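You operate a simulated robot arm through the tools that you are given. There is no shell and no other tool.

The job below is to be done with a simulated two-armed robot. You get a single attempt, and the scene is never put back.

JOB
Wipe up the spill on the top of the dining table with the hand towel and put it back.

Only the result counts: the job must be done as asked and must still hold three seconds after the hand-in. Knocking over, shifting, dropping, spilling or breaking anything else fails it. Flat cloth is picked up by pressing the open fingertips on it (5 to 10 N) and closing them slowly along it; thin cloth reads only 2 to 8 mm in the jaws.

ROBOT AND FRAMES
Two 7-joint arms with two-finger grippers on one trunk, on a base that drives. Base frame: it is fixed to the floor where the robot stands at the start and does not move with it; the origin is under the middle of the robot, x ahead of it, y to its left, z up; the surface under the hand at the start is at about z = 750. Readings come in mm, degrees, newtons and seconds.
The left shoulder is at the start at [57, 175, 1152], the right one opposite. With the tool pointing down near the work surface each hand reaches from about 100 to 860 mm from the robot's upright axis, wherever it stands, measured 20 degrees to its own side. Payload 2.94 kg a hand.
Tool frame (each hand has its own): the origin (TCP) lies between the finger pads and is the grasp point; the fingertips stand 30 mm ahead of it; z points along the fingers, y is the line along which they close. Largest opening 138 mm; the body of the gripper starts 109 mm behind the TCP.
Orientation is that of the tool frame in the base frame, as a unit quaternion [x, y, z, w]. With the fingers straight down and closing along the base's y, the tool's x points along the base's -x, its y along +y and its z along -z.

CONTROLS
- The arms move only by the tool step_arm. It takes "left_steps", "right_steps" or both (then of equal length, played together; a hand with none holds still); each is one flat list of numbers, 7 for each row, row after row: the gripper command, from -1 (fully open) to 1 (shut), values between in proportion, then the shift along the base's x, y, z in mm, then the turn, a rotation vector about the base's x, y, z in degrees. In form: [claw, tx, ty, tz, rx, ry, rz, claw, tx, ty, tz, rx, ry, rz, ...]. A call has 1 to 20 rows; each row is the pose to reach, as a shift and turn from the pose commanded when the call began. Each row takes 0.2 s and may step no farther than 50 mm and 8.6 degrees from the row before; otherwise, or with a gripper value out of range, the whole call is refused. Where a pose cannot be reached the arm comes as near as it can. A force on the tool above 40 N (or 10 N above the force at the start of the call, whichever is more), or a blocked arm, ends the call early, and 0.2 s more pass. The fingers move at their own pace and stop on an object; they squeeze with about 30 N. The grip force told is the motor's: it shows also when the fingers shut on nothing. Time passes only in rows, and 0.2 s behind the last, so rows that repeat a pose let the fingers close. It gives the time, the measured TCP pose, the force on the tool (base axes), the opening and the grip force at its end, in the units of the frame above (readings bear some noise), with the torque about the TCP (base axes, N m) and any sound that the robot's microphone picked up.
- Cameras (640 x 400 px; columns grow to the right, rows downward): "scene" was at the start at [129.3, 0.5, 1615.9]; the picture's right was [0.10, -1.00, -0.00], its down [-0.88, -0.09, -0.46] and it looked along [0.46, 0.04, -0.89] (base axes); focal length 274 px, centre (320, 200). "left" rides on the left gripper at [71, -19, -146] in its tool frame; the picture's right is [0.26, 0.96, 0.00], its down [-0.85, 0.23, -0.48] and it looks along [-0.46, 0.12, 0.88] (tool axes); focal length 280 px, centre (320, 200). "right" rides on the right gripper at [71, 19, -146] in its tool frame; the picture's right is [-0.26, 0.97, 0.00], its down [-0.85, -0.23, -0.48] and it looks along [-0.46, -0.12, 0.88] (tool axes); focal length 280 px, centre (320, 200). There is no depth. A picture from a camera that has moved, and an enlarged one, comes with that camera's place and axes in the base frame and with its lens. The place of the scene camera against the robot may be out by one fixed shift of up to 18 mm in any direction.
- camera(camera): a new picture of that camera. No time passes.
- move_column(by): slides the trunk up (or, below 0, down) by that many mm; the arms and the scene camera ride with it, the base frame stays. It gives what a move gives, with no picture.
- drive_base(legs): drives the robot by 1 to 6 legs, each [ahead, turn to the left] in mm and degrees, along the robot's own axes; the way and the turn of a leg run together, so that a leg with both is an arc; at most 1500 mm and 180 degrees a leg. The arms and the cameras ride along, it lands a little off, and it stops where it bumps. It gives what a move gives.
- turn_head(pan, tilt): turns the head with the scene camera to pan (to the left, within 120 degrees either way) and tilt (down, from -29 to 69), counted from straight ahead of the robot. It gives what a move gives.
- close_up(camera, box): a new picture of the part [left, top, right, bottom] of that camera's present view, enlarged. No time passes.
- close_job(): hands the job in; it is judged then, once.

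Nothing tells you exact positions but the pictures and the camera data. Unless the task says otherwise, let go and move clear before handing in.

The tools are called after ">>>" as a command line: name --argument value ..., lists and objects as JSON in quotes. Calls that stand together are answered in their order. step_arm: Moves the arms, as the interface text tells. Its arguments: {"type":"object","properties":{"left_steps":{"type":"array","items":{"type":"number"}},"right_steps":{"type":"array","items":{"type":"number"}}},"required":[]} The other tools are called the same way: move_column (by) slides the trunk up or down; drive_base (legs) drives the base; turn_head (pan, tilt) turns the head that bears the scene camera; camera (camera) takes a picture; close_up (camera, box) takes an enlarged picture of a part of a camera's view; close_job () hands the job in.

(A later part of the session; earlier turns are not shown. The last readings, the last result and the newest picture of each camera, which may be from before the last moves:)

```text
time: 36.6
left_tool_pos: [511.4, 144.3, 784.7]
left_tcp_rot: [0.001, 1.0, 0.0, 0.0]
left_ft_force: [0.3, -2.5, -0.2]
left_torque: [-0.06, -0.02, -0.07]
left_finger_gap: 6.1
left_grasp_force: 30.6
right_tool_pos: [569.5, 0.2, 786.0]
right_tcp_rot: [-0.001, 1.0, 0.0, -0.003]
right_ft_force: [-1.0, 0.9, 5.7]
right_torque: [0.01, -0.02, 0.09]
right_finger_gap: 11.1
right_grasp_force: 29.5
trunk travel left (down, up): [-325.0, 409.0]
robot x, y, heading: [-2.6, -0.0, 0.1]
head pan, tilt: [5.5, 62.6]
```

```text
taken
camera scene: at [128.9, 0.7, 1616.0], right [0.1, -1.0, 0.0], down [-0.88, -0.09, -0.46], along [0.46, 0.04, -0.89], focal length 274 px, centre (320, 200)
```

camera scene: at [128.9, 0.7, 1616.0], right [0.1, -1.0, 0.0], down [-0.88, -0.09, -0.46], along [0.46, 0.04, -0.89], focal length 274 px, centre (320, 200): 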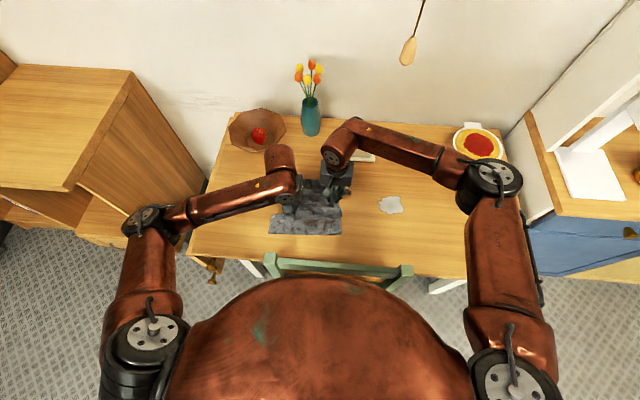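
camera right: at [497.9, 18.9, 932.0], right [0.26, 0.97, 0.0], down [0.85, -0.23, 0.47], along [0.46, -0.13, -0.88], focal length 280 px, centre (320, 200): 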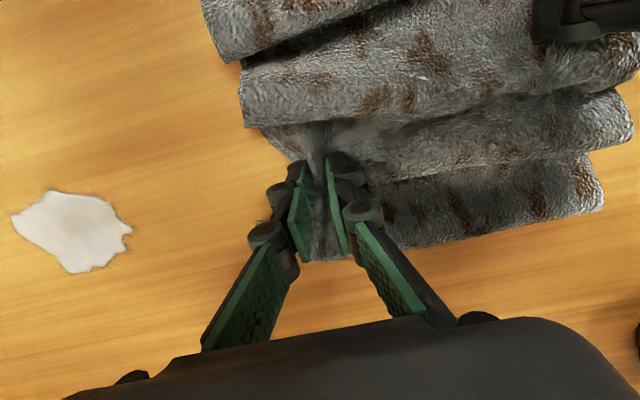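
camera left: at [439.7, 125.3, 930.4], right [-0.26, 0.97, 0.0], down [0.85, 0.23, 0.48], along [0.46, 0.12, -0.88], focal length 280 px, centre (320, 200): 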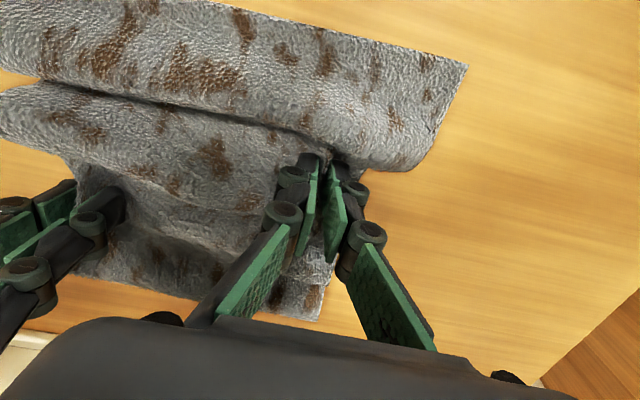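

Both hands now hold the towel firmly (left 6.1 mm, right 11.1 mm). I lift both about 12 mm and carry the towel in step toward the spill along −y.

>>> step_arm --left_steps '[1, 0, 0, 6, 0, 0, 0, 1, 0, 0, 12, 0, 0, 0, 1, 0, -10, 12, 0, 0, 0, 1, 0, -20, 12, 0, 0, 0, 1, 0, -30, 12, 0, 0, 0, 1, 0, -40, 12, 0, 0, 0, 1, 0, -50, 12, 0, 0, 0, 1, 0, -60, 12, 0, 0, 0, 1, 0, -70, 12, 0, 0, 0, 1, 0, -80, 12, 0, 0, 0]' --right_steps '[1, 0, 0, 6, 0, 0, 0, 1, 0, 0, 12, 0, 0, 0, 1, 0, -10, 12, 0, 0, 0, 1, 0, -20, 12, 0, 0, 0, 1, 0, -30, 12, 0, 0, 0, 1, 0, -40, 12, 0, 0, 0, 1, 0, -50, 12, 0, 0, 0, 1, 0, -60, 12, 0, 0, 0, 1, 0, -70, 12, 0, 0, 0, 1, 0, -80, 12, 0, 0, 0]'

>>> camera --camera "right"

>>> camera --camera "left"

>>> camera --camera "scene"

```text
time: 38.9
left_tool_pos: [511.0, 63.8, 796.3]
left_tcp_rot: [0.001, 1.0, -0.001, -0.001]
left_ft_force: [-0.3, -2.0, -0.5]
left_torque: [-0.01, 0.0, -0.07]
left_finger_gap: 6.0
left_grasp_force: 30.4
right_tool_pos: [569.4, -80.0, 798.4]
right_tcp_rot: [-0.001, 1.0, 0.0, -0.002]
right_ft_force: [-0.5, 1.8, 0.3]
right_torque: [0.1, -0.01, 0.05]
right_finger_gap: 11.0
right_grasp_force: 29.8
trunk travel left (down, up): [-325.0, 409.0]
robot x, y, heading: [0.6, 1.0, 0.1]
head pan, tilt: [5.5, 62.6]
```

```text
taken
camera right: at [498.5, -61.8, 943.8], right [0.26, 0.97, 0.0], down [0.85, -0.23, 0.47], along [0.46, -0.13, -0.88], focal length 280 px, centre (320, 200)
```

right: 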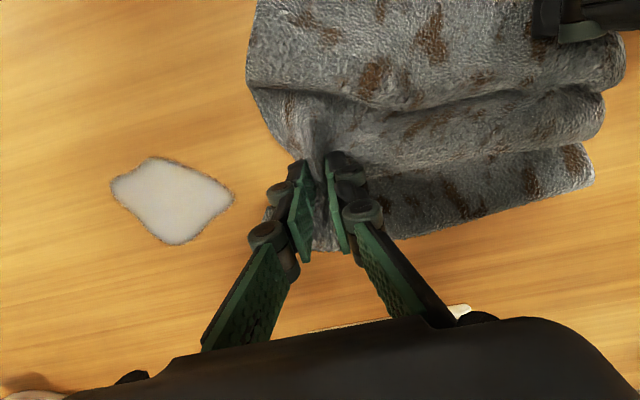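

```text
taken
camera left: at [440.0, 44.9, 942.0], right [-0.26, 0.97, 0.0], down [0.85, 0.23, 0.48], along [0.46, 0.12, -0.88], focal length 280 px, centre (320, 200)
```

left: 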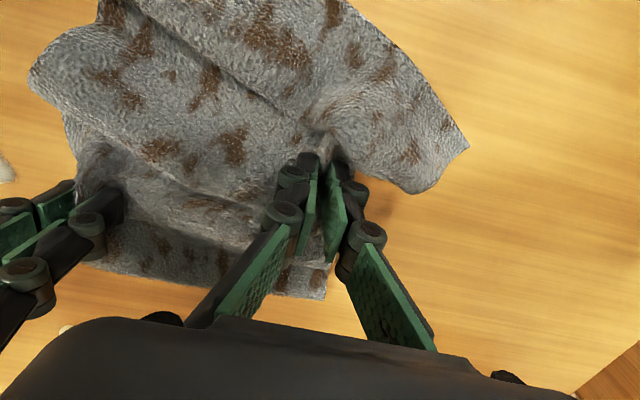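

```text
taken
camera scene: at [129.5, 0.0, 1615.9], right [0.1, -1.0, 0.0], down [-0.88, -0.09, -0.46], along [0.46, 0.04, -0.89], focal length 274 px, centre (320, 200)
```

scene: 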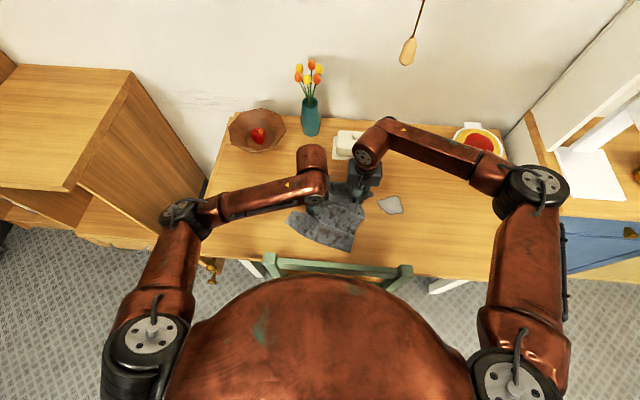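

The towel follows well and the spill lies just ahead of the right hand, still about x 533–611, y −243…−155. I go 60 mm further and then lower the right hand to press the cloth down before the spill edge.

>>> step_arm --left_steps '[1, 0, -10, 0, 0, 0, 0, 1, 0, -20, 0, 0, 0, 0, 1, 0, -30, 0, 0, 0, 0, 1, 0, -40, 0, 0, 0, 0, 1, 0, -50, 0, 0, 0, 0, 1, 0, -60, 0, 0, 0, 0, 1, 0, -60, -3, 0, 0, 0, 1, 0, -60, -5, 0, 0, 0, 1, 0, -60, -5, 0, 0, 0, 1, 0, -60, -5, 0, 0, 0]' --right_steps '[1, 0, -10, 0, 0, 0, 0, 1, 0, -20, 0, 0, 0, 0, 1, 0, -30, 0, 0, 0, 0, 1, 0, -40, 0, 0, 0, 0, 1, 0, -50, 0, 0, 0, 0, 1, 0, -60, 0, 0, 0, 0, 1, 0, -60, -4, 0, 0, 0, 1, 0, -60, -8, 0, 0, 0, 1, 0, -60, -11, 0, 0, 0, 1, 0, -60, -12, 0, 0, 0]'

>>> camera --camera "right"

>>> camera --camera "scene"

```text
time: 41.0
left_tool_pos: [512.0, 3.4, 791.8]
left_tcp_rot: [0.001, 1.0, 0.001, 0.0]
left_ft_force: [1.0, -2.3, 0.0]
left_torque: [-0.06, -0.01, -0.09]
left_finger_gap: 6.4
left_grasp_force: 29.9
right_tool_pos: [569.8, -140.3, 788.0]
right_tcp_rot: [0.0, 1.0, -0.002, -0.001]
right_ft_force: [-1.2, 0.4, 6.7]
right_torque: [0.08, -0.02, 0.04]
right_finger_gap: 11.0
right_grasp_force: 30.1
trunk travel left (down, up): [-325.0, 409.0]
robot x, y, heading: [0.1, 2.3, -0.0]
head pan, tilt: [5.5, 62.6]
```

```text
taken
camera right: at [498.5, -121.5, 932.3], right [0.26, 0.97, 0.0], down [0.85, -0.23, 0.47], along [0.46, -0.12, -0.88], focal length 280 px, centre (320, 200)
```

right: 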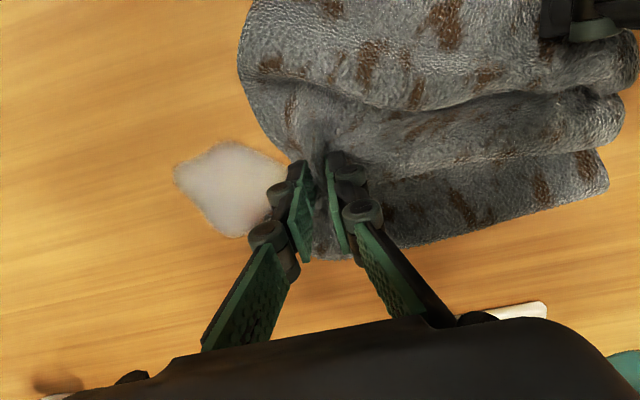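

```text
taken
camera scene: at [128.9, 0.5, 1616.1], right [0.1, -1.0, 0.0], down [-0.88, -0.09, -0.46], along [0.46, 0.04, -0.89], focal length 274 px, centre (320, 200)
```

scene: 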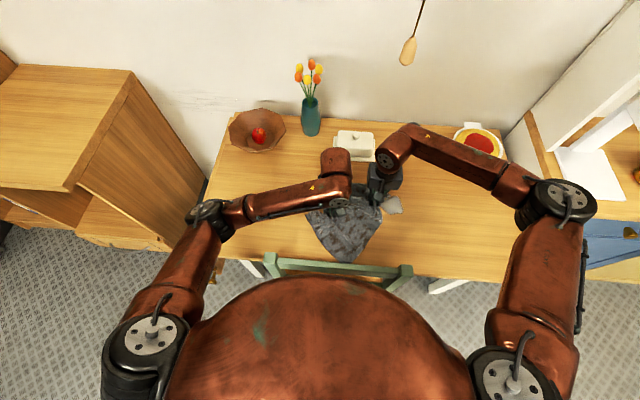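

The right hand presses at 6.7 N just at the spill edge. I now drag the pressed cloth slowly across the spill, with both hands in step.

>>> step_arm --left_steps '[1, 0, -7, 0, 0, 0, 0, 1, 0, -14, 0, 0, 0, 0, 1, 0, -21, 0, 0, 0, 0, 1, 0, -28, 0, 0, 0, 0, 1, 0, -35, 0, 0, 0, 0, 1, 0, -42, 0, 0, 0, 0, 1, 0, -49, 0, 0, 0, 0, 1, 0, -56, 0, 0, 0, 0, 1, 0, -63, 0, 0, 0, 0, 1, 0, -70, 0, 0, 0, 0, 1, 0, -77, 0, 0, 0, 0, 1, 0, -84, 0, 0, 0, 0, 1, 0, -91, 0, 0, 0, 0, 1, 0, -98, 0, 0, 0, 0]' --right_steps '[1, 0, -7, -1, 0, 0, 0, 1, 0, -14, -1, 0, 0, 0, 1, 0, -21, -1, 0, 0, 0, 1, 0, -28, -1, 0, 0, 0, 1, 0, -35, -1, 0, 0, 0, 1, 0, -42, -1, 0, 0, 0, 1, 0, -49, -1, 0, 0, 0, 1, 0, -56, -1, 0, 0, 0, 1, 0, -63, -1, 0, 0, 0, 1, 0, -70, -1, 0, 0, 0, 1, 0, -77, -1, 0, 0, 0, 1, 0, -84, -1, 0, 0, 0, 1, 0, -91, -1, 0, 0, 0, 1, 0, -98, -1, 0, 0, 0]'

>>> camera --camera "right"

>>> camera --camera "scene"

```text
time: 44.0
left_tool_pos: [510.0, -93.1, 793.0]
left_tcp_rot: [0.001, 1.0, 0.0, 0.0]
left_ft_force: [0.1, -1.3, 1.1]
left_torque: [-0.06, 0.04, -0.02]
left_finger_gap: 6.2
left_grasp_force: 29.8
right_tool_pos: [569.2, -238.6, 786.5]
right_tcp_rot: [-0.001, 1.0, -0.001, -0.002]
right_ft_force: [-0.8, 5.9, 10.5]
right_torque: [0.24, -0.08, 0.07]
right_finger_gap: 10.9
right_grasp_force: 30.3
trunk travel left (down, up): [-325.0, 409.0]
robot x, y, heading: [1.0, -1.3, -0.1]
head pan, tilt: [5.5, 62.6]
```

```text
taken
camera right: at [498.1, -219.2, 931.5], right [0.26, 0.97, 0.0], down [0.85, -0.23, 0.47], along [0.46, -0.13, -0.88], focal length 280 px, centre (320, 200)
```

right: 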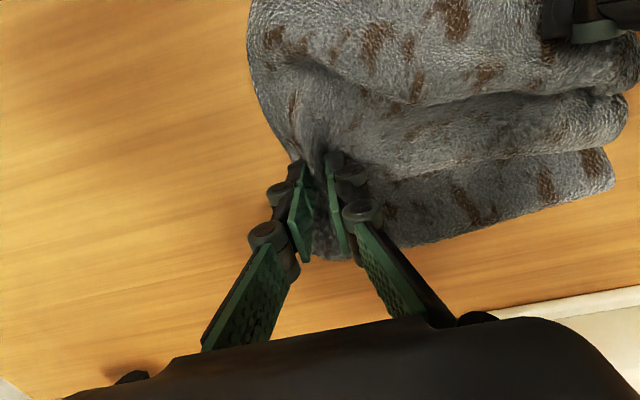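

```text
taken
camera scene: at [128.5, 0.8, 1616.0], right [0.1, -1.0, 0.0], down [-0.88, -0.09, -0.46], along [0.46, 0.04, -0.89], focal length 274 px, centre (320, 200)
```

scene: 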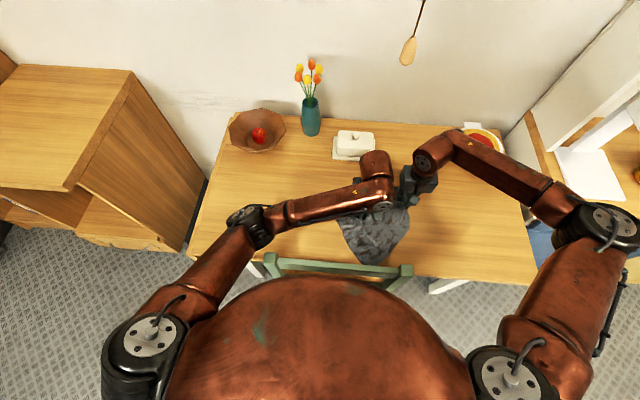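

The drag covered the whole spill length and the left hand still reaches. Now I rub in zigzags across the spill's width, working back toward +y.

>>> step_arm --left_steps '[1, 10, 0, 0, 0, 0, 0, 1, 20, 0, 0, 0, 0, 0, 1, 30, 0, 0, 0, 0, 0, 1, 42, 0, 0, 0, 0, 0, 1, 32, 2, 0, 0, 0, 0, 1, 22, 4, 0, 0, 0, 0, 1, 12, 6, 0, 0, 0, 0, 1, 2, 8, 0, 0, 0, 0, 1, -8, 10, 0, 0, 0, 0, 1, -18, 12, 0, 0, 0, 0, 1, -28, 13, 0, 0, 0, 0, 1, -38, 14, 0, 0, 0, 0, 1, -28, 16, 0, 0, 0, 0, 1, -18, 18, 0, 0, 0, 0, 1, -8, 20, 0, 0, 0, 0, 1, 2, 22, 0, 0, 0, 0, 1, 12, 24, 0, 0, 0, 0, 1, 22, 26, 0, 0, 0, 0, 1, 32, 27, 0, 0, 0, 0, 1, 42, 28, 0, 0, 0, 0]' --right_steps '[1, 10, 0, 0, 0, 0, 0, 1, 20, 0, 0, 0, 0, 0, 1, 30, 0, 0, 0, 0, 0, 1, 42, 0, 0, 0, 0, 0, 1, 32, 2, 0, 0, 0, 0, 1, 22, 4, 0, 0, 0, 0, 1, 12, 6, 0, 0, 0, 0, 1, 2, 8, 0, 0, 0, 0, 1, -8, 10, 0, 0, 0, 0, 1, -18, 12, 0, 0, 0, 0, 1, -28, 13, 0, 0, 0, 0, 1, -38, 14, 0, 0, 0, 0, 1, -28, 16, 0, 0, 0, 0, 1, -18, 18, 0, 0, 0, 0, 1, -8, 20, 0, 0, 0, 0, 1, 2, 22, 0, 0, 0, 0, 1, 12, 24, 0, 0, 0, 0, 1, 22, 26, 0, 0, 0, 0, 1, 32, 27, 0, 0, 0, 0, 1, 42, 28, 0, 0, 0, 0]'

>>> camera --camera "right"

>>> camera --camera "scene"

```text
time: 48.2
left_tool_pos: [552.1, -65.5, 792.1]
left_tcp_rot: [0.0, 1.0, 0.001, -0.001]
left_ft_force: [0.4, -2.0, 0.1]
left_torque: [-0.06, -0.02, -0.07]
left_finger_gap: 6.3
left_grasp_force: 29.9
right_tool_pos: [610.2, -210.2, 786.4]
right_tcp_rot: [-0.001, 1.0, 0.0, -0.002]
right_ft_force: [-3.5, 1.9, 9.2]
right_torque: [0.16, 0.02, 0.08]
right_finger_gap: 10.9
right_grasp_force: 29.9
trunk travel left (down, up): [-325.0, 409.0]
robot x, y, heading: [1.3, -1.8, -0.1]
head pan, tilt: [5.5, 62.6]
```

```text
taken
camera right: at [540.1, -191.2, 931.5], right [0.26, 0.97, 0.0], down [0.85, -0.23, 0.47], along [0.46, -0.13, -0.88], focal length 280 px, centre (320, 200)
```

right: 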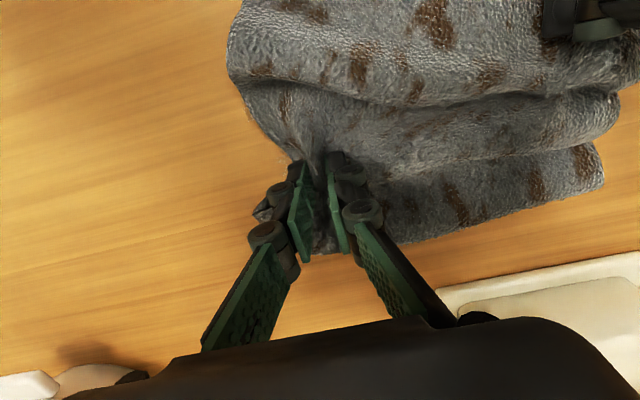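

```text
taken
camera scene: at [128.4, 0.7, 1616.0], right [0.1, -1.0, 0.0], down [-0.88, -0.09, -0.46], along [0.46, 0.04, -0.89], focal length 274 px, centre (320, 200)
```

scene: 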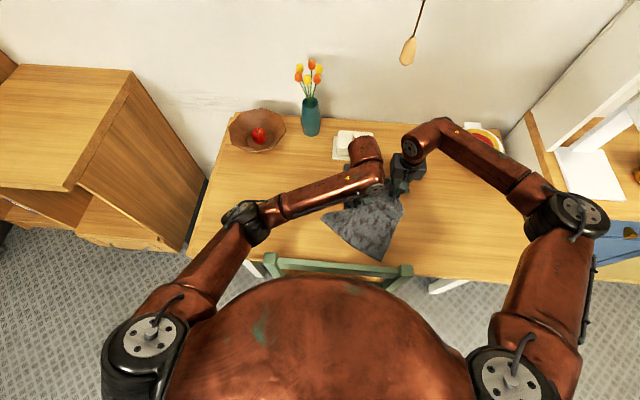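

The swept area left of the hand is clean so far. I continue the zigzag back toward y −150.

>>> step_arm --left_steps '[1, -10, 2, 0, 0, 0, 0, 1, -20, 4, 0, 0, 0, 0, 1, -30, 6, 0, 0, 0, 0, 1, -40, 8, 0, 0, 0, 0, 1, -50, 10, 0, 0, 0, 0, 1, -60, 12, 0, 0, 0, 0, 1, -70, 13, 0, 0, 0, 0, 1, -80, 14, 0, 0, 0, 0, 1, -70, 16, 0, 0, 0, 0, 1, -60, 18, 0, 0, 0, 0, 1, -50, 20, 0, 0, 0, 0, 1, -40, 22, 0, 0, 0, 0, 1, -30, 24, 0, 0, 0, 0, 1, -20, 26, 0, 0, 0, 0, 1, -10, 27, 0, 0, 0, 0, 1, 0, 28, 0, 0, 0, 0, 1, 0, 35, 0, 0, 0, 0, 1, 0, 42, 0, 0, 0, 0]' --right_steps '[1, -10, 2, 0, 0, 0, 0, 1, -20, 4, 0, 0, 0, 0, 1, -30, 6, 0, 0, 0, 0, 1, -40, 8, 0, 0, 0, 0, 1, -50, 10, 0, 0, 0, 0, 1, -60, 12, 0, 0, 0, 0, 1, -70, 13, 0, 0, 0, 0, 1, -80, 14, 0, 0, 0, 0, 1, -70, 16, 0, 0, 0, 0, 1, -60, 18, 0, 0, 0, 0, 1, -50, 20, 0, 0, 0, 0, 1, -40, 22, 0, 0, 0, 0, 1, -30, 24, 0, 0, 0, 0, 1, -20, 26, 0, 0, 0, 0, 1, -10, 27, 0, 0, 0, 0, 1, 0, 28, 0, 0, 0, 0, 1, 0, 35, 0, 0, 0, 0, 1, 0, 42, 0, 0, 0, 0]'

>>> step_arm --left_steps '[1, -10, 2, 0, 0, 0, 0, 1, -20, 4, 0, 0, 0, 0, 1, -30, 6, 0, 0, 0, 0, 1, -40, 8, 0, 0, 0, 0, 1, -50, 10, 0, 0, 0, 0, 1, -60, 12, 0, 0, 0, 0, 1, -70, 13, 0, 0, 0, 0, 1, -80, 14, 0, 0, 0, 0, 1, -70, 18, 0, 0, 0, 0, 1, -60, 20, 0, 0, 0, 0, 1, -50, 22, 0, 0, 0, 0, 1, -40, 24, 0, 0, 0, 0]' --right_steps '[1, -10, 2, 0, 0, 0, 0, 1, -20, 4, 0, 0, 0, 0, 1, -30, 6, 0, 0, 0, 0, 1, -40, 8, 0, 0, 0, 0, 1, -50, 10, 0, 0, 0, 0, 1, -60, 12, 0, 0, 0, 0, 1, -70, 13, 0, 0, 0, 0, 1, -80, 14, 0, 0, 0, 0, 1, -70, 18, 0, 0, 0, 0, 1, -60, 20, 0, 0, 0, 0, 1, -50, 22, 0, 0, 0, 0, 1, -40, 24, 0, 0, 0, 0]'

>>> camera --camera "right"

>>> camera --camera "scene"

```text
time: 52.0
left_tool_pos: [553.5, -25.7, 792.1]
left_tcp_rot: [0.0, 1.0, -0.001, -0.001]
left_ft_force: [-0.6, -2.1, -0.2]
left_torque: [-0.04, 0.03, -0.04]
left_finger_gap: 6.4
left_grasp_force: 29.9
right_tool_pos: [612.7, -168.3, 785.2]
right_tcp_rot: [0.0, 1.0, 0.0, -0.001]
right_ft_force: [0.9, -2.1, 10.7]
right_torque: [0.07, -0.11, -0.05]
right_finger_gap: 11.1
right_grasp_force: 29.7
trunk travel left (down, up): [-325.0, 409.0]
robot x, y, heading: [-0.2, -1.3, -0.1]
head pan, tilt: [5.5, 62.6]
```

```text
time: 54.6
left_tool_pos: [513.5, -0.1, 792.4]
left_tcp_rot: [0.001, 1.0, 0.001, 0.0]
left_ft_force: [-0.3, -1.4, 0.3]
left_torque: [-0.08, 0.0, -0.09]
left_finger_gap: 6.0
left_grasp_force: 29.9
right_tool_pos: [571.1, -143.0, 785.2]
right_tcp_rot: [-0.001, 1.0, -0.001, -0.002]
right_ft_force: [-4.2, 2.0, 11.6]
right_torque: [0.21, 0.03, 0.02]
right_finger_gap: 10.9
right_grasp_force: 30.0
trunk travel left (down, up): [-325.0, 409.0]
robot x, y, heading: [1.1, -0.9, 0.3]
head pan, tilt: [5.5, 62.6]
```

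```text
taken
camera right: at [499.8, -124.9, 931.3], right [0.26, 0.97, 0.0], down [0.85, -0.23, 0.47], along [0.46, -0.12, -0.88], focal length 280 px, centre (320, 200)
```

right: 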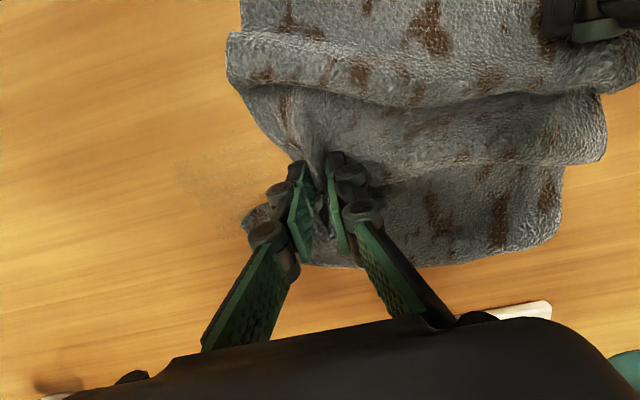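

```text
taken
camera scene: at [128.1, 0.7, 1616.1], right [0.1, -1.0, 0.0], down [-0.88, -0.09, -0.46], along [0.46, 0.04, -0.89], focal length 274 px, centre (320, 200)
```

scene: 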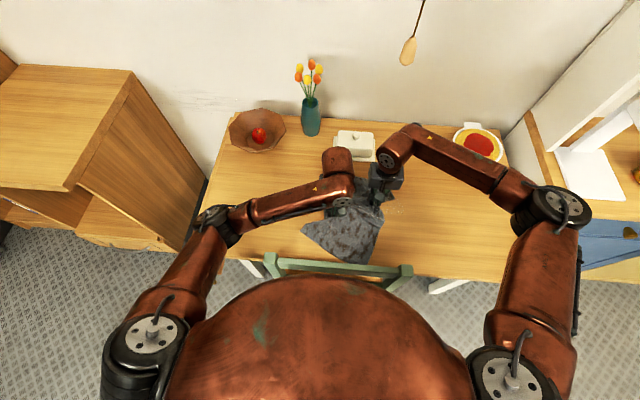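

>>> close_up --camera "right" --box '[130, 120, 330, 260]'

>>> close_up --camera "scene" --box '[340, 170, 450, 240]'

```text
2.86 times, centred on (230, 190) of right
camera zoom: at [499.8, -124.9, 931.3], right [0.26, 0.97, 0.0], down [0.85, -0.23, 0.47], along [0.46, -0.12, -0.88], focal length 801 px, centre (577, 229)
```

zoom: 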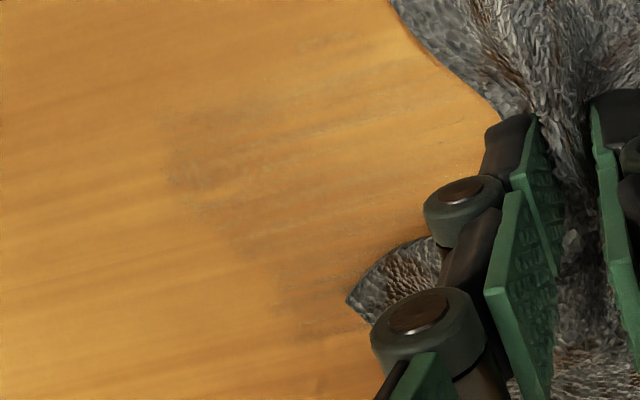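

```text
5.71 times, centred on (395, 205) of scene
camera zoom: at [128.1, 0.7, 1616.1], right [0.1, -1.0, 0.0], down [-0.88, -0.09, -0.46], along [0.46, 0.04, -0.89], focal length 1565 px, centre (-109, 171)
```

zoom: 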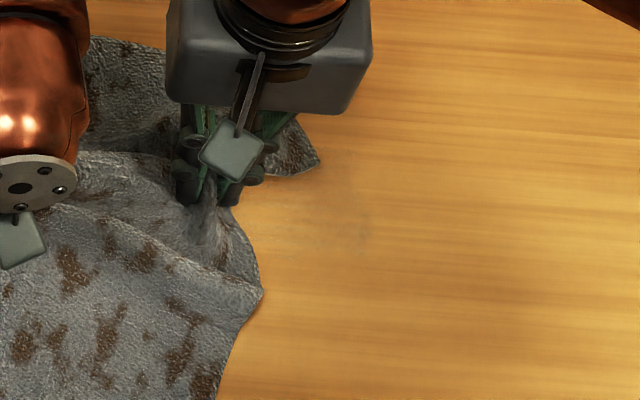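

The puddle is almost gone and only a faint film is left over the old spill area. I do another set of denser strokes, this time along y at 14 mm spacing in x.

>>> step_arm --left_steps '[1, -12, 0, 0, 0, 0, 0, 1, -24, 0, 0, 0, 0, 0, 1, -38, 0, 0, 0, 0, 0, 1, -38, -11, 0, 0, 0, 0, 1, -38, -22, 0, 0, 0, 0, 1, -38, -33, 0, 0, 0, 0, 1, -38, -44, 0, 0, 0, 0, 1, -38, -55, 0, 0, 0, 0, 1, -38, -66, 0, 0, 0, 0, 1, -38, -77, 0, 0, 0, 0, 1, -38, -88, 0, 0, 0, 0, 1, -38, -100, 0, 0, 0, 0, 1, -24, -100, 0, 0, 0, 0, 1, -24, -88, 0, 0, 0, 0, 1, -24, -74, 0, 0, 0, 0, 1, -24, -60, 0, 0, 0, 0, 1, -24, -46, 0, 0, 0, 0, 1, -24, -32, 0, 0, 0, 0, 1, -24, -16, 0, 0, 0, 0, 1, -24, 0, 0, 0, 0, 0]' --right_steps '[1, -12, 0, 0, 0, 0, 0, 1, -24, 0, 0, 0, 0, 0, 1, -38, 0, 0, 0, 0, 0, 1, -38, -11, 0, 0, 0, 0, 1, -38, -22, 0, 0, 0, 0, 1, -38, -33, 0, 0, 0, 0, 1, -38, -44, 0, 0, 0, 0, 1, -38, -55, 0, 0, 0, 0, 1, -38, -66, 0, 0, 0, 0, 1, -38, -77, 0, 0, 0, 0, 1, -38, -88, 0, 0, 0, 0, 1, -38, -100, 0, 0, 0, 0, 1, -24, -100, 0, 0, 0, 0, 1, -24, -88, 0, 0, 0, 0, 1, -24, -74, 0, 0, 0, 0, 1, -24, -60, 0, 0, 0, 0, 1, -24, -46, 0, 0, 0, 0, 1, -24, -32, 0, 0, 0, 0, 1, -24, -16, 0, 0, 0, 0, 1, -24, 0, 0, 0, 0, 0]'

>>> step_arm --left_steps '[1, 14, 0, 0, 0, 0, 0, 1, 14, -12, 0, 0, 0, 0, 1, 14, -24, 0, 0, 0, 0, 1, 14, -36, 0, 0, 0, 0, 1, 14, -48, 0, 0, 0, 0, 1, 14, -60, 0, 0, 0, 0, 1, 14, -72, 0, 0, 0, 0, 1, 14, -84, 0, 0, 0, 0, 1, 14, -100, 0, 0, 0, 0, 1, 28, -100, 0, 0, 0, 0, 1, 28, -88, 0, 0, 0, 0, 1, 28, -76, 0, 0, 0, 0, 1, 28, -64, 0, 0, 0, 0, 1, 28, -52, 0, 0, 0, 0, 1, 28, -40, 0, 0, 0, 0, 1, 28, -28, 0, 0, 0, 0, 1, 28, -14, 0, 0, 0, 0, 1, 28, 0, 0, 0, 0, 0]' --right_steps '[1, 14, 0, 0, 0, 0, 0, 1, 14, -12, 0, 0, 0, 0, 1, 14, -24, 0, 0, 0, 0, 1, 14, -36, 0, 0, 0, 0, 1, 14, -48, 0, 0, 0, 0, 1, 14, -60, 0, 0, 0, 0, 1, 14, -72, 0, 0, 0, 0, 1, 14, -84, 0, 0, 0, 0, 1, 14, -100, 0, 0, 0, 0, 1, 28, -100, 0, 0, 0, 0, 1, 28, -88, 0, 0, 0, 0, 1, 28, -76, 0, 0, 0, 0, 1, 28, -64, 0, 0, 0, 0, 1, 28, -52, 0, 0, 0, 0, 1, 28, -40, 0, 0, 0, 0, 1, 28, -28, 0, 0, 0, 0, 1, 28, -14, 0, 0, 0, 0, 1, 28, 0, 0, 0, 0, 0]'

>>> camera --camera "right"

>>> camera --camera "scene"

```text
time: 58.9
left_tool_pos: [488.0, 1.3, 791.9]
left_tcp_rot: [0.001, 1.0, -0.001, -0.001]
left_ft_force: [-0.3, -1.4, -0.9]
left_torque: [-0.09, -0.01, -0.03]
left_finger_gap: 6.3
left_grasp_force: 30.3
right_tool_pos: [548.1, -143.8, 786.4]
right_tcp_rot: [-0.001, 1.0, -0.001, -0.003]
right_ft_force: [0.4, 0.4, 8.2]
right_torque: [0.18, -0.04, -0.04]
right_finger_gap: 11.0
right_grasp_force: 30.2
trunk travel left (down, up): [-325.0, 409.0]
robot x, y, heading: [-2.5, -3.9, -0.3]
head pan, tilt: [5.5, 62.6]
```

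```text
time: 62.6
left_tool_pos: [516.4, -0.1, 792.0]
left_tcp_rot: [0.0, 1.0, -0.001, -0.001]
left_ft_force: [0.8, -1.8, -0.3]
left_torque: [-0.05, 0.01, -0.01]
left_finger_gap: 6.4
left_grasp_force: 29.7
right_tool_pos: [575.3, -144.5, 786.2]
right_tcp_rot: [-0.001, 1.0, -0.001, -0.002]
right_ft_force: [-0.3, -1.5, 11.9]
right_torque: [0.14, -0.06, -0.05]
right_finger_gap: 10.9
right_grasp_force: 30.2
trunk travel left (down, up): [-325.0, 409.0]
robot x, y, heading: [0.6, 0.1, 0.1]
head pan, tilt: [5.5, 62.6]
```

```text
taken
camera right: at [503.8, -124.5, 931.3], right [0.26, 0.97, 0.0], down [0.85, -0.23, 0.47], along [0.46, -0.13, -0.88], focal length 280 px, centre (320, 200)
```

right: 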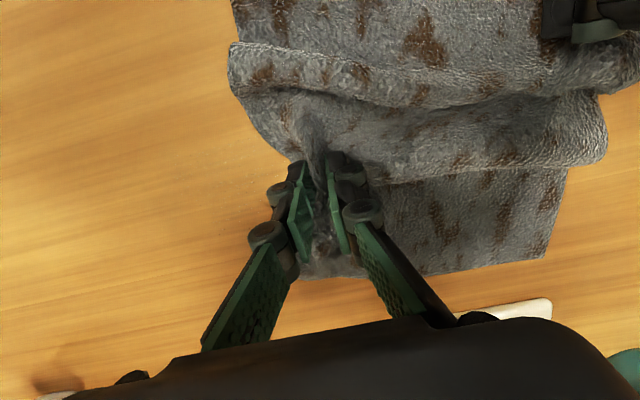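

```text
taken
camera scene: at [128.6, 1.1, 1616.0], right [0.1, -1.0, 0.0], down [-0.88, -0.09, -0.46], along [0.46, 0.04, -0.89], focal length 274 px, centre (320, 200)
```

scene: 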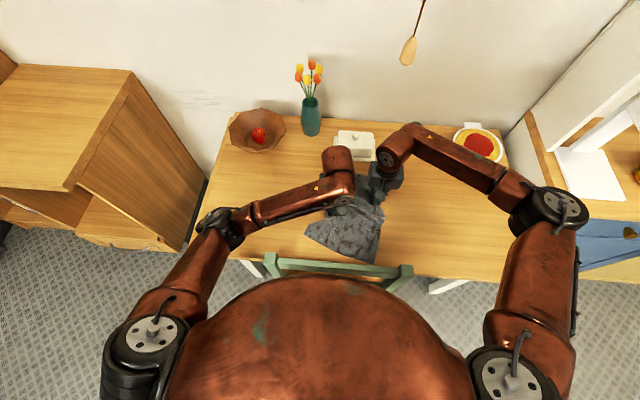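

The film is fading further. I do the remaining strokes at x about 589, 603 and 617, then inspect.

>>> step_arm --left_steps '[1, 14, 0, 0, 0, 0, 0, 1, 14, -12, 0, 0, 0, 0, 1, 14, -24, 0, 0, 0, 0, 1, 14, -36, 0, 0, 0, 0, 1, 14, -48, 0, 0, 0, 0, 1, 14, -60, 0, 0, 0, 0, 1, 14, -72, 0, 0, 0, 0, 1, 14, -84, 0, 0, 0, 0, 1, 14, -100, 0, 0, 0, 0, 1, 28, -100, 0, 0, 0, 0, 1, 28, -88, 0, 0, 0, 0, 1, 28, -76, 0, 0, 0, 0, 1, 28, -64, 0, 0, 0, 0, 1, 28, -52, 0, 0, 0, 0, 1, 28, -40, 0, 0, 0, 0, 1, 28, -28, 0, 0, 0, 0, 1, 28, -14, 0, 0, 0, 0, 1, 28, 0, 0, 0, 0, 0]' --right_steps '[1, 14, 0, 0, 0, 0, 0, 1, 14, -12, 0, 0, 0, 0, 1, 14, -24, 0, 0, 0, 0, 1, 14, -36, 0, 0, 0, 0, 1, 14, -48, 0, 0, 0, 0, 1, 14, -60, 0, 0, 0, 0, 1, 14, -72, 0, 0, 0, 0, 1, 14, -84, 0, 0, 0, 0, 1, 14, -100, 0, 0, 0, 0, 1, 28, -100, 0, 0, 0, 0, 1, 28, -88, 0, 0, 0, 0, 1, 28, -76, 0, 0, 0, 0, 1, 28, -64, 0, 0, 0, 0, 1, 28, -52, 0, 0, 0, 0, 1, 28, -40, 0, 0, 0, 0, 1, 28, -28, 0, 0, 0, 0, 1, 28, -14, 0, 0, 0, 0, 1, 28, 0, 0, 0, 0, 0]'

>>> step_arm --left_steps '[1, 10, -5, 0, 0, 0, 0, 1, 10, -20, 0, 0, 0, 0, 1, 10, -35, 0, 0, 0, 0, 1, 10, -50, 0, 0, 0, 0, 1, 10, -65, 0, 0, 0, 0, 1, 10, -80, 0, 0, 0, 0, 1, 10, -95, 0, 0, 0, 0, 1, 0, -80, 0, 0, 0, 0, 1, -10, -65, 0, 0, 0, 0, 1, -20, -50, 0, 0, 0, 0, 1, -28, -35, 0, 0, 0, 0, 1, -28, -20, 0, 0, 0, 0, 1, -28, 0, 0, 0, 0, 0]' --right_steps '[1, 10, -5, 0, 0, 0, 0, 1, 10, -20, 0, 0, 0, 0, 1, 10, -35, 0, 0, 0, 0, 1, 10, -50, 0, 0, 0, 0, 1, 10, -65, 0, 0, 0, 0, 1, 10, -80, 0, 0, 0, 0, 1, 10, -95, 0, 0, 0, 0, 1, 0, -80, 0, 0, 0, 0, 1, -10, -65, 0, 0, 0, 0, 1, -20, -50, 0, 0, 0, 0, 1, -28, -35, 0, 0, 0, 0, 1, -28, -20, 0, 0, 0, 0, 1, -28, 0, 0, 0, 0, 0]'

>>> close_up --camera "right" --box '[100, 100, 340, 270]'

>>> close_up --camera "scene" --box '[340, 170, 450, 240]'

```text
time: 66.5
left_tool_pos: [543.7, 1.3, 791.3]
left_tcp_rot: [0.001, 1.0, 0.001, 0.0]
left_ft_force: [0.2, -2.8, 0.3]
left_torque: [-0.07, -0.02, -0.07]
left_finger_gap: 6.1
left_grasp_force: 30.2
right_tool_pos: [604.8, -143.4, 785.9]
right_tcp_rot: [-0.001, 1.0, 0.0, -0.002]
right_ft_force: [-0.1, -1.0, 11.7]
right_torque: [0.14, -0.08, -0.03]
right_finger_gap: 10.9
right_grasp_force: 30.4
trunk travel left (down, up): [-325.0, 409.0]
robot x, y, heading: [-1.2, 1.6, 0.2]
head pan, tilt: [5.5, 62.6]
```

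```text
time: 69.2
left_tool_pos: [516.0, 1.1, 793.3]
left_tcp_rot: [0.001, 1.0, -0.001, 0.001]
left_ft_force: [0.1, -1.7, 0.1]
left_torque: [-0.03, -0.03, -0.06]
left_finger_gap: 6.1
left_grasp_force: 29.6
right_tool_pos: [575.0, -142.9, 785.4]
right_tcp_rot: [-0.001, 1.0, -0.001, 0.0]
right_ft_force: [-0.2, -0.6, 14.6]
right_torque: [0.16, -0.09, -0.06]
right_finger_gap: 10.9
right_grasp_force: 29.8
trunk travel left (down, up): [-325.0, 409.0]
robot x, y, heading: [-0.2, 2.1, 0.3]
head pan, tilt: [5.5, 62.6]
```

```text
2.35 times, centred on (220, 185) of right
camera zoom: at [503.5, -123.9, 931.0], right [0.26, 0.97, 0.0], down [0.85, -0.23, 0.47], along [0.46, -0.13, -0.88], focal length 660 px, centre (555, 235)
```

zoom: 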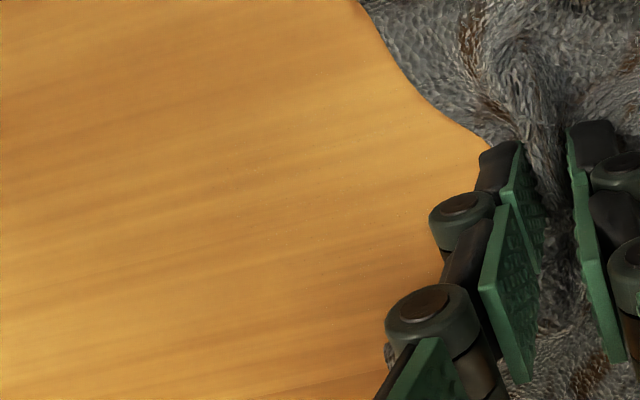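

```text
5.71 times, centred on (395, 205) of scene
camera zoom: at [128.3, 1.6, 1616.0], right [0.1, -1.0, 0.0], down [-0.88, -0.09, -0.46], along [0.46, 0.04, -0.89], focal length 1565 px, centre (-109, 171)
```

zoom: 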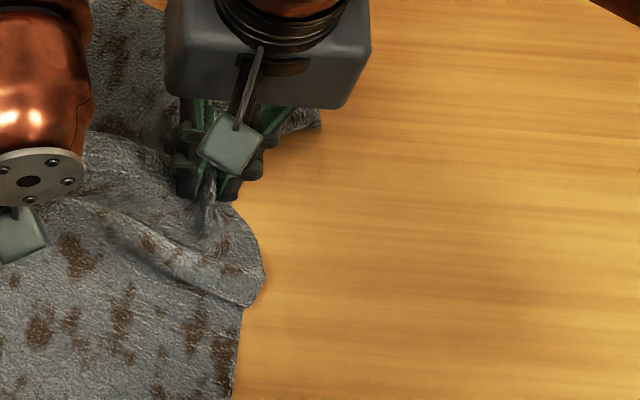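

The table looks clean where the spill was. I lift the right hand slightly, draw the towel back 70 mm and inspect the whole area before carrying it home.

>>> step_arm --left_steps '[1, 0, 0, 3, 0, 0, 0, 1, 0, 0, 6, 0, 0, 0, 1, 0, 0, 8, 0, 0, 0, 1, -2, 12, 8, 0, 0, 0, 1, -4, 24, 8, 0, 0, 0, 1, -5, 36, 8, 0, 0, 0, 1, -5, 48, 8, 0, 0, 0, 1, -5, 60, 8, 0, 0, 0, 1, -5, 70, 8, 0, 0, 0]' --right_steps '[1, 0, 0, 6, 0, 0, 0, 1, 0, 0, 12, 0, 0, 0, 1, 0, 0, 16, 0, 0, 0, 1, -2, 12, 16, 0, 0, 0, 1, -4, 24, 16, 0, 0, 0, 1, -5, 36, 16, 0, 0, 0, 1, -5, 48, 16, 0, 0, 0, 1, -5, 60, 16, 0, 0, 0, 1, -5, 70, 16, 0, 0, 0]'

>>> camera --camera "right"

>>> close_up --camera "right" --box '[60, 80, 300, 270]'

>>> camera --camera "scene"

>>> camera --camera "left"

```text
time: 71.2
left_tool_pos: [512.7, 70.2, 800.7]
left_tcp_rot: [0.0, 1.0, -0.001, -0.001]
left_ft_force: [0.2, -1.8, 0.9]
left_torque: [-0.09, 0.0, -0.04]
left_finger_gap: 6.2
left_grasp_force: 30.5
right_tool_pos: [572.8, -73.9, 801.2]
right_tcp_rot: [-0.001, 1.0, 0.0, -0.002]
right_ft_force: [0.5, 2.5, 0.3]
right_torque: [0.15, 0.01, 0.02]
right_finger_gap: 11.0
right_grasp_force: 30.0
trunk travel left (down, up): [-325.0, 409.0]
robot x, y, heading: [2.1, 2.4, -0.0]
head pan, tilt: [5.5, 62.6]
```

```text
taken
camera right: at [500.0, -55.1, 946.0], right [0.26, 0.97, 0.0], down [0.85, -0.23, 0.47], along [0.46, -0.13, -0.88], focal length 280 px, centre (320, 200)
```

right: 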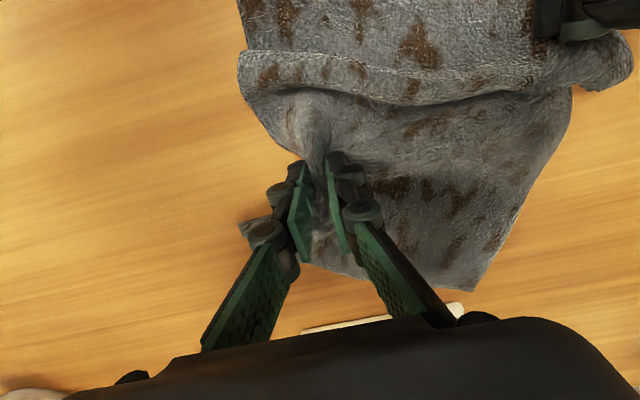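

```text
2.11 times, centred on (180, 175) of right
camera zoom: at [500.0, -55.1, 946.0], right [0.26, 0.97, 0.0], down [0.85, -0.23, 0.47], along [0.46, -0.13, -0.88], focal length 590 px, centre (615, 253)
```

zoom: 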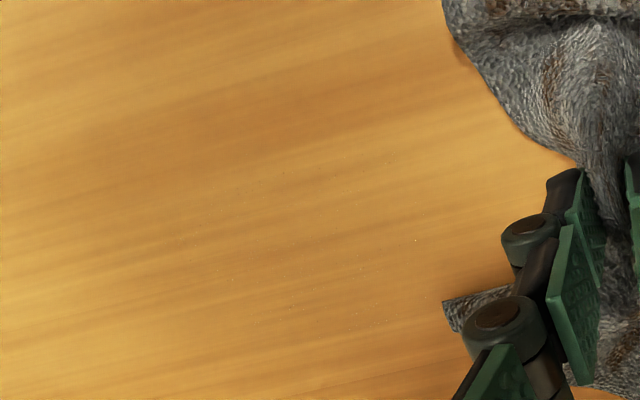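

```text
taken
camera scene: at [129.6, 1.0, 1615.9], right [0.1, -1.0, 0.0], down [-0.88, -0.09, -0.46], along [0.46, 0.04, -0.89], focal length 274 px, centre (320, 200)
```

scene: 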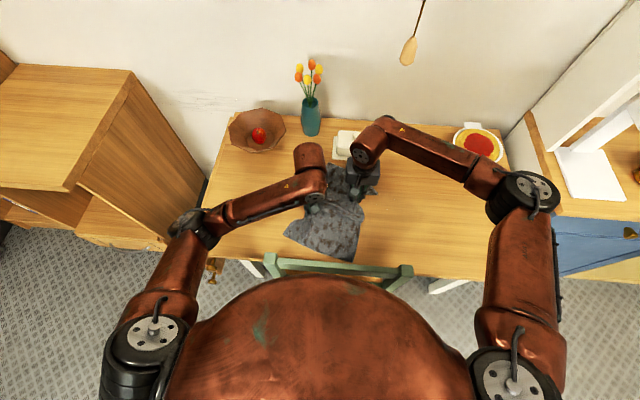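

```text
taken
camera left: at [441.1, 51.3, 945.5], right [-0.26, 0.97, 0.0], down [0.85, 0.23, 0.47], along [0.46, 0.12, -0.88], focal length 280 px, centre (320, 200)
```

left: 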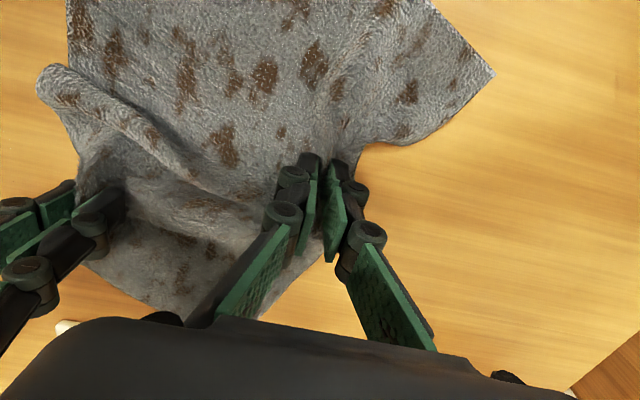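

>>> close_up --camera "right" --box '[110, 120, 250, 230]'

>>> close_up --camera "scene" --box '[360, 180, 430, 225]'

```text
3.64 times, centred on (180, 175) of right
camera zoom: at [500.0, -55.1, 946.0], right [0.26, 0.97, 0.0], down [0.85, -0.23, 0.47], along [0.46, -0.13, -0.88], focal length 1020 px, centre (829, 291)
```

zoom: 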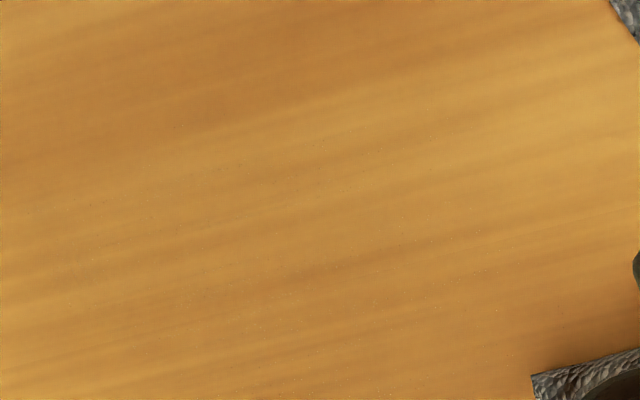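

```text
8.89 times, centred on (395, 202) of scene
camera zoom: at [129.6, 1.0, 1615.9], right [0.1, -1.0, 0.0], down [-0.88, -0.09, -0.46], along [0.46, 0.04, -0.89], focal length 2435 px, centre (-347, 178)
```

zoom: 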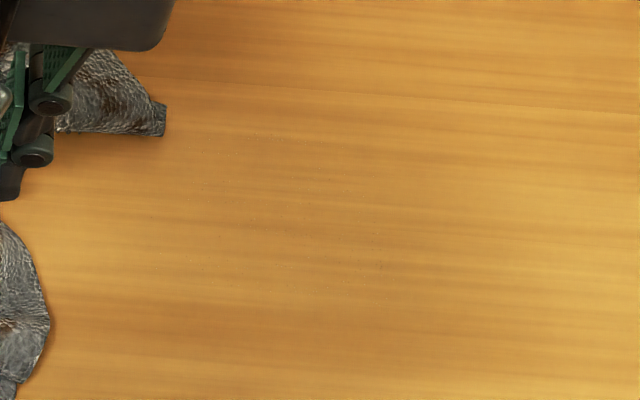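

A barely visible film with specks may still be there, so for safety I make one more pressed pass over the whole spot before returning the towel.

>>> step_arm --left_steps '[1, 0, -20, 0, 0, 0, 0, 1, 0, -40, 0, 0, 0, 0, 1, -15, -60, -3, 0, 0, 0, 1, -30, -68, -6, 0, 0, 0, 1, -36, -70, -8, 0, 0, 0, 1, -36, -88, -8, 0, 0, 0, 1, -36, -106, -8, 0, 0, 0, 1, -36, -124, -8, 0, 0, 0, 1, -36, -142, -8, 0, 0, 0, 1, -36, -160, -8, 0, 0, 0, 1, -36, -170, -8, 0, 0, 0, 1, -20, -170, -8, 0, 0, 0, 1, -20, -152, -8, 0, 0, 0, 1, -20, -134, -8, 0, 0, 0, 1, -20, -116, -8, 0, 0, 0, 1, -20, -98, -8, 0, 0, 0, 1, -20, -80, -8, 0, 0, 0, 1, -20, -66, -8, 0, 0, 0, 1, -4, -66, -8, 0, 0, 0, 1, -4, -84, -8, 0, 0, 0]' --right_steps '[1, 0, -20, 0, 0, 0, 0, 1, 0, -40, 0, 0, 0, 0, 1, -15, -60, -4, 0, 0, 0, 1, -30, -68, -10, 0, 0, 0, 1, -36, -70, -15, 0, 0, 0, 1, -36, -88, -15, 0, 0, 0, 1, -36, -106, -15, 0, 0, 0, 1, -36, -124, -15, 0, 0, 0, 1, -36, -142, -15, 0, 0, 0, 1, -36, -160, -15, 0, 0, 0, 1, -36, -170, -15, 0, 0, 0, 1, -20, -170, -15, 0, 0, 0, 1, -20, -152, -15, 0, 0, 0, 1, -20, -134, -15, 0, 0, 0, 1, -20, -116, -15, 0, 0, 0, 1, -20, -98, -15, 0, 0, 0, 1, -20, -80, -15, 0, 0, 0, 1, -20, -66, -15, 0, 0, 0, 1, -4, -66, -15, 0, 0, 0, 1, -4, -84, -15, 0, 0, 0]'

>>> step_arm --left_steps '[1, 0, -18, 0, 0, 0, 0, 1, 0, -36, 0, 0, 0, 0, 1, 0, -54, 0, 0, 0, 0, 1, 0, -72, 0, 0, 0, 0, 1, 0, -86, 0, 0, 0, 0, 1, 16, -86, 0, 0, 0, 0, 1, 16, -68, 0, 0, 0, 0, 1, 16, -50, 0, 0, 0, 0, 1, 16, -32, 0, 0, 0, 0, 1, 16, -14, 0, 0, 0, 0, 1, 16, 4, 0, 0, 0, 0, 1, 16, 18, 0, 0, 0, 0, 1, 32, 18, 0, 0, 0, 0, 1, 32, 0, 0, 0, 0, 0, 1, 32, -18, 0, 0, 0, 0, 1, 32, -36, 0, 0, 0, 0, 1, 32, -54, 0, 0, 0, 0, 1, 32, -72, 0, 0, 0, 0, 1, 32, -86, 0, 0, 0, 0, 1, 46, -86, 0, 0, 0, 0]' --right_steps '[1, 0, -18, 0, 0, 0, 0, 1, 0, -36, 0, 0, 0, 0, 1, 0, -54, 0, 0, 0, 0, 1, 0, -72, 0, 0, 0, 0, 1, 0, -86, 0, 0, 0, 0, 1, 16, -86, 0, 0, 0, 0, 1, 16, -68, 0, 0, 0, 0, 1, 16, -50, 0, 0, 0, 0, 1, 16, -32, 0, 0, 0, 0, 1, 16, -14, 0, 0, 0, 0, 1, 16, 4, 0, 0, 0, 0, 1, 16, 18, 0, 0, 0, 0, 1, 32, 18, 0, 0, 0, 0, 1, 32, 0, 0, 0, 0, 0, 1, 32, -18, 0, 0, 0, 0, 1, 32, -36, 0, 0, 0, 0, 1, 32, -54, 0, 0, 0, 0, 1, 32, -72, 0, 0, 0, 0, 1, 32, -86, 0, 0, 0, 0, 1, 46, -86, 0, 0, 0, 0]'

>>> step_arm --left_steps '[1, 0, 18, 0, 0, 0, 0, 1, 0, 36, 0, 0, 0, 0, 1, 0, 54, 0, 0, 0, 0, 1, 0, 72, 0, 0, 0, 0, 1, 0, 90, 0, 0, 0, 0, 1, 0, 100, 0, 0, 0, 0, 1, -10, 104, 4, 0, 0, 0, 1, -20, 106, 8, 0, 0, 0, 1, -30, 110, 8, 0, 0, 0, 1, -42, 125, 8, 0, 0, 0, 1, -42, 140, 8, 0, 0, 0, 1, -42, 155, 8, 0, 0, 0, 1, -42, 170, 8, 0, 0, 0]' --right_steps '[1, 0, 18, 0, 0, 0, 0, 1, 0, 36, 0, 0, 0, 0, 1, 0, 54, 0, 0, 0, 0, 1, 0, 72, 0, 0, 0, 0, 1, 0, 90, 0, 0, 0, 0, 1, 0, 100, 0, 0, 0, 0, 1, -10, 104, 6, 0, 0, 0, 1, -20, 106, 12, 0, 0, 0, 1, -30, 110, 15, 0, 0, 0, 1, -42, 125, 15, 0, 0, 0, 1, -42, 140, 15, 0, 0, 0, 1, -42, 155, 15, 0, 0, 0, 1, -42, 170, 15, 0, 0, 0]'

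>>> close_up --camera "right" --box '[110, 120, 250, 230]'

>>> close_up --camera "scene" --box '[360, 180, 430, 225]'

>>> camera --camera "scene"

```text
time: 75.5
left_tool_pos: [507.4, -14.8, 792.7]
left_tcp_rot: [0.0, 1.0, -0.001, 0.0]
left_ft_force: [1.4, -2.3, 0.1]
left_torque: [0.01, -0.01, -0.09]
left_finger_gap: 6.3
left_grasp_force: 29.4
right_tool_pos: [566.2, -158.6, 787.5]
right_tcp_rot: [-0.001, 1.0, 0.001, -0.001]
right_ft_force: [0.2, 4.9, 9.2]
right_torque: [0.27, -0.16, 0.03]
right_finger_gap: 11.0
right_grasp_force: 30.1
trunk travel left (down, up): [-325.0, 409.0]
robot x, y, heading: [-2.8, -0.5, 0.0]
head pan, tilt: [5.5, 62.6]
```

```text
time: 79.7
left_tool_pos: [553.3, -100.3, 792.0]
left_tcp_rot: [0.001, 1.0, -0.001, 0.001]
left_ft_force: [-0.2, -2.7, 0.0]
left_torque: [-0.05, -0.01, -0.06]
left_finger_gap: 6.3
left_grasp_force: 29.1
right_tool_pos: [612.6, -244.8, 785.8]
right_tcp_rot: [-0.001, 1.0, -0.002, -0.002]
right_ft_force: [-3.3, 1.6, 10.4]
right_torque: [0.22, -0.03, 0.02]
right_finger_gap: 10.8
right_grasp_force: 30.3
trunk travel left (down, up): [-325.0, 409.0]
robot x, y, heading: [-1.7, 0.8, 0.4]
head pan, tilt: [5.5, 62.6]
```

```text
time: 82.5
left_tool_pos: [512.6, 71.0, 799.8]
left_tcp_rot: [0.001, 1.0, -0.001, -0.001]
left_ft_force: [-0.1, -1.6, 0.1]
left_torque: [-0.09, 0.0, -0.06]
left_finger_gap: 6.0
left_grasp_force: 29.8
right_tool_pos: [571.1, -74.2, 800.6]
right_tcp_rot: [-0.001, 1.0, -0.001, -0.002]
right_ft_force: [0.2, 2.3, -0.3]
right_torque: [0.13, 0.0, 0.02]
right_finger_gap: 11.0
right_grasp_force: 29.8
trunk travel left (down, up): [-325.0, 409.0]
robot x, y, heading: [-0.5, 1.1, -0.4]
head pan, tilt: [5.5, 62.6]
```

```text
3.64 times, centred on (180, 175) of right
camera zoom: at [499.5, -54.8, 946.8], right [0.26, 0.97, 0.0], down [0.85, -0.23, 0.47], along [0.46, -0.13, -0.88], focal length 1020 px, centre (829, 291)
```

zoom: 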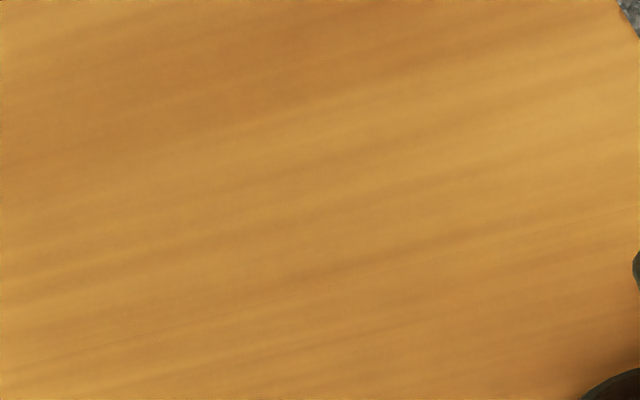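

```text
8.89 times, centred on (395, 202) of scene
camera zoom: at [129.6, 1.4, 1615.9], right [0.1, -1.0, 0.0], down [-0.88, -0.09, -0.46], along [0.46, 0.04, -0.89], focal length 2435 px, centre (-347, 178)
```

zoom: 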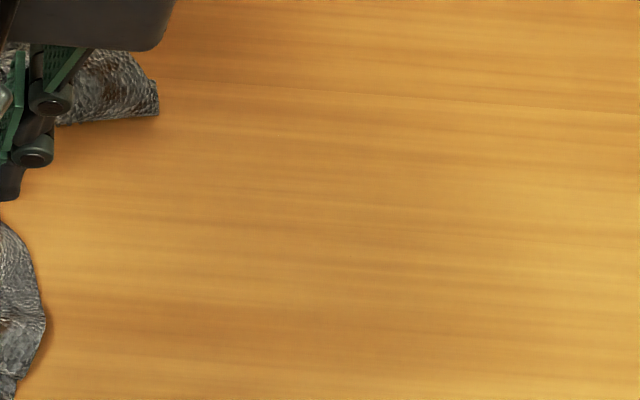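

```text
taken
camera scene: at [129.6, 1.4, 1615.9], right [0.1, -1.0, 0.0], down [-0.88, -0.09, -0.46], along [0.46, 0.04, -0.89], focal length 274 px, centre (320, 200)
```

scene: 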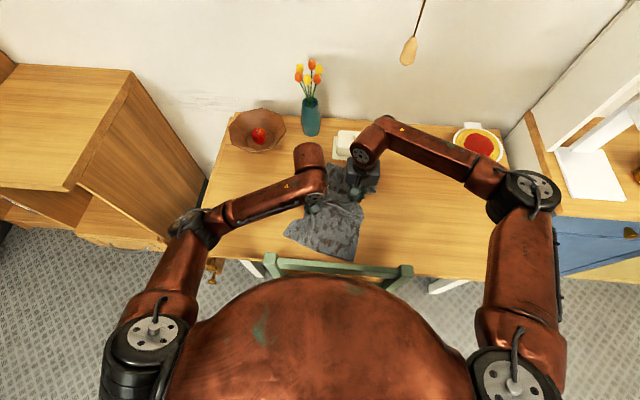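

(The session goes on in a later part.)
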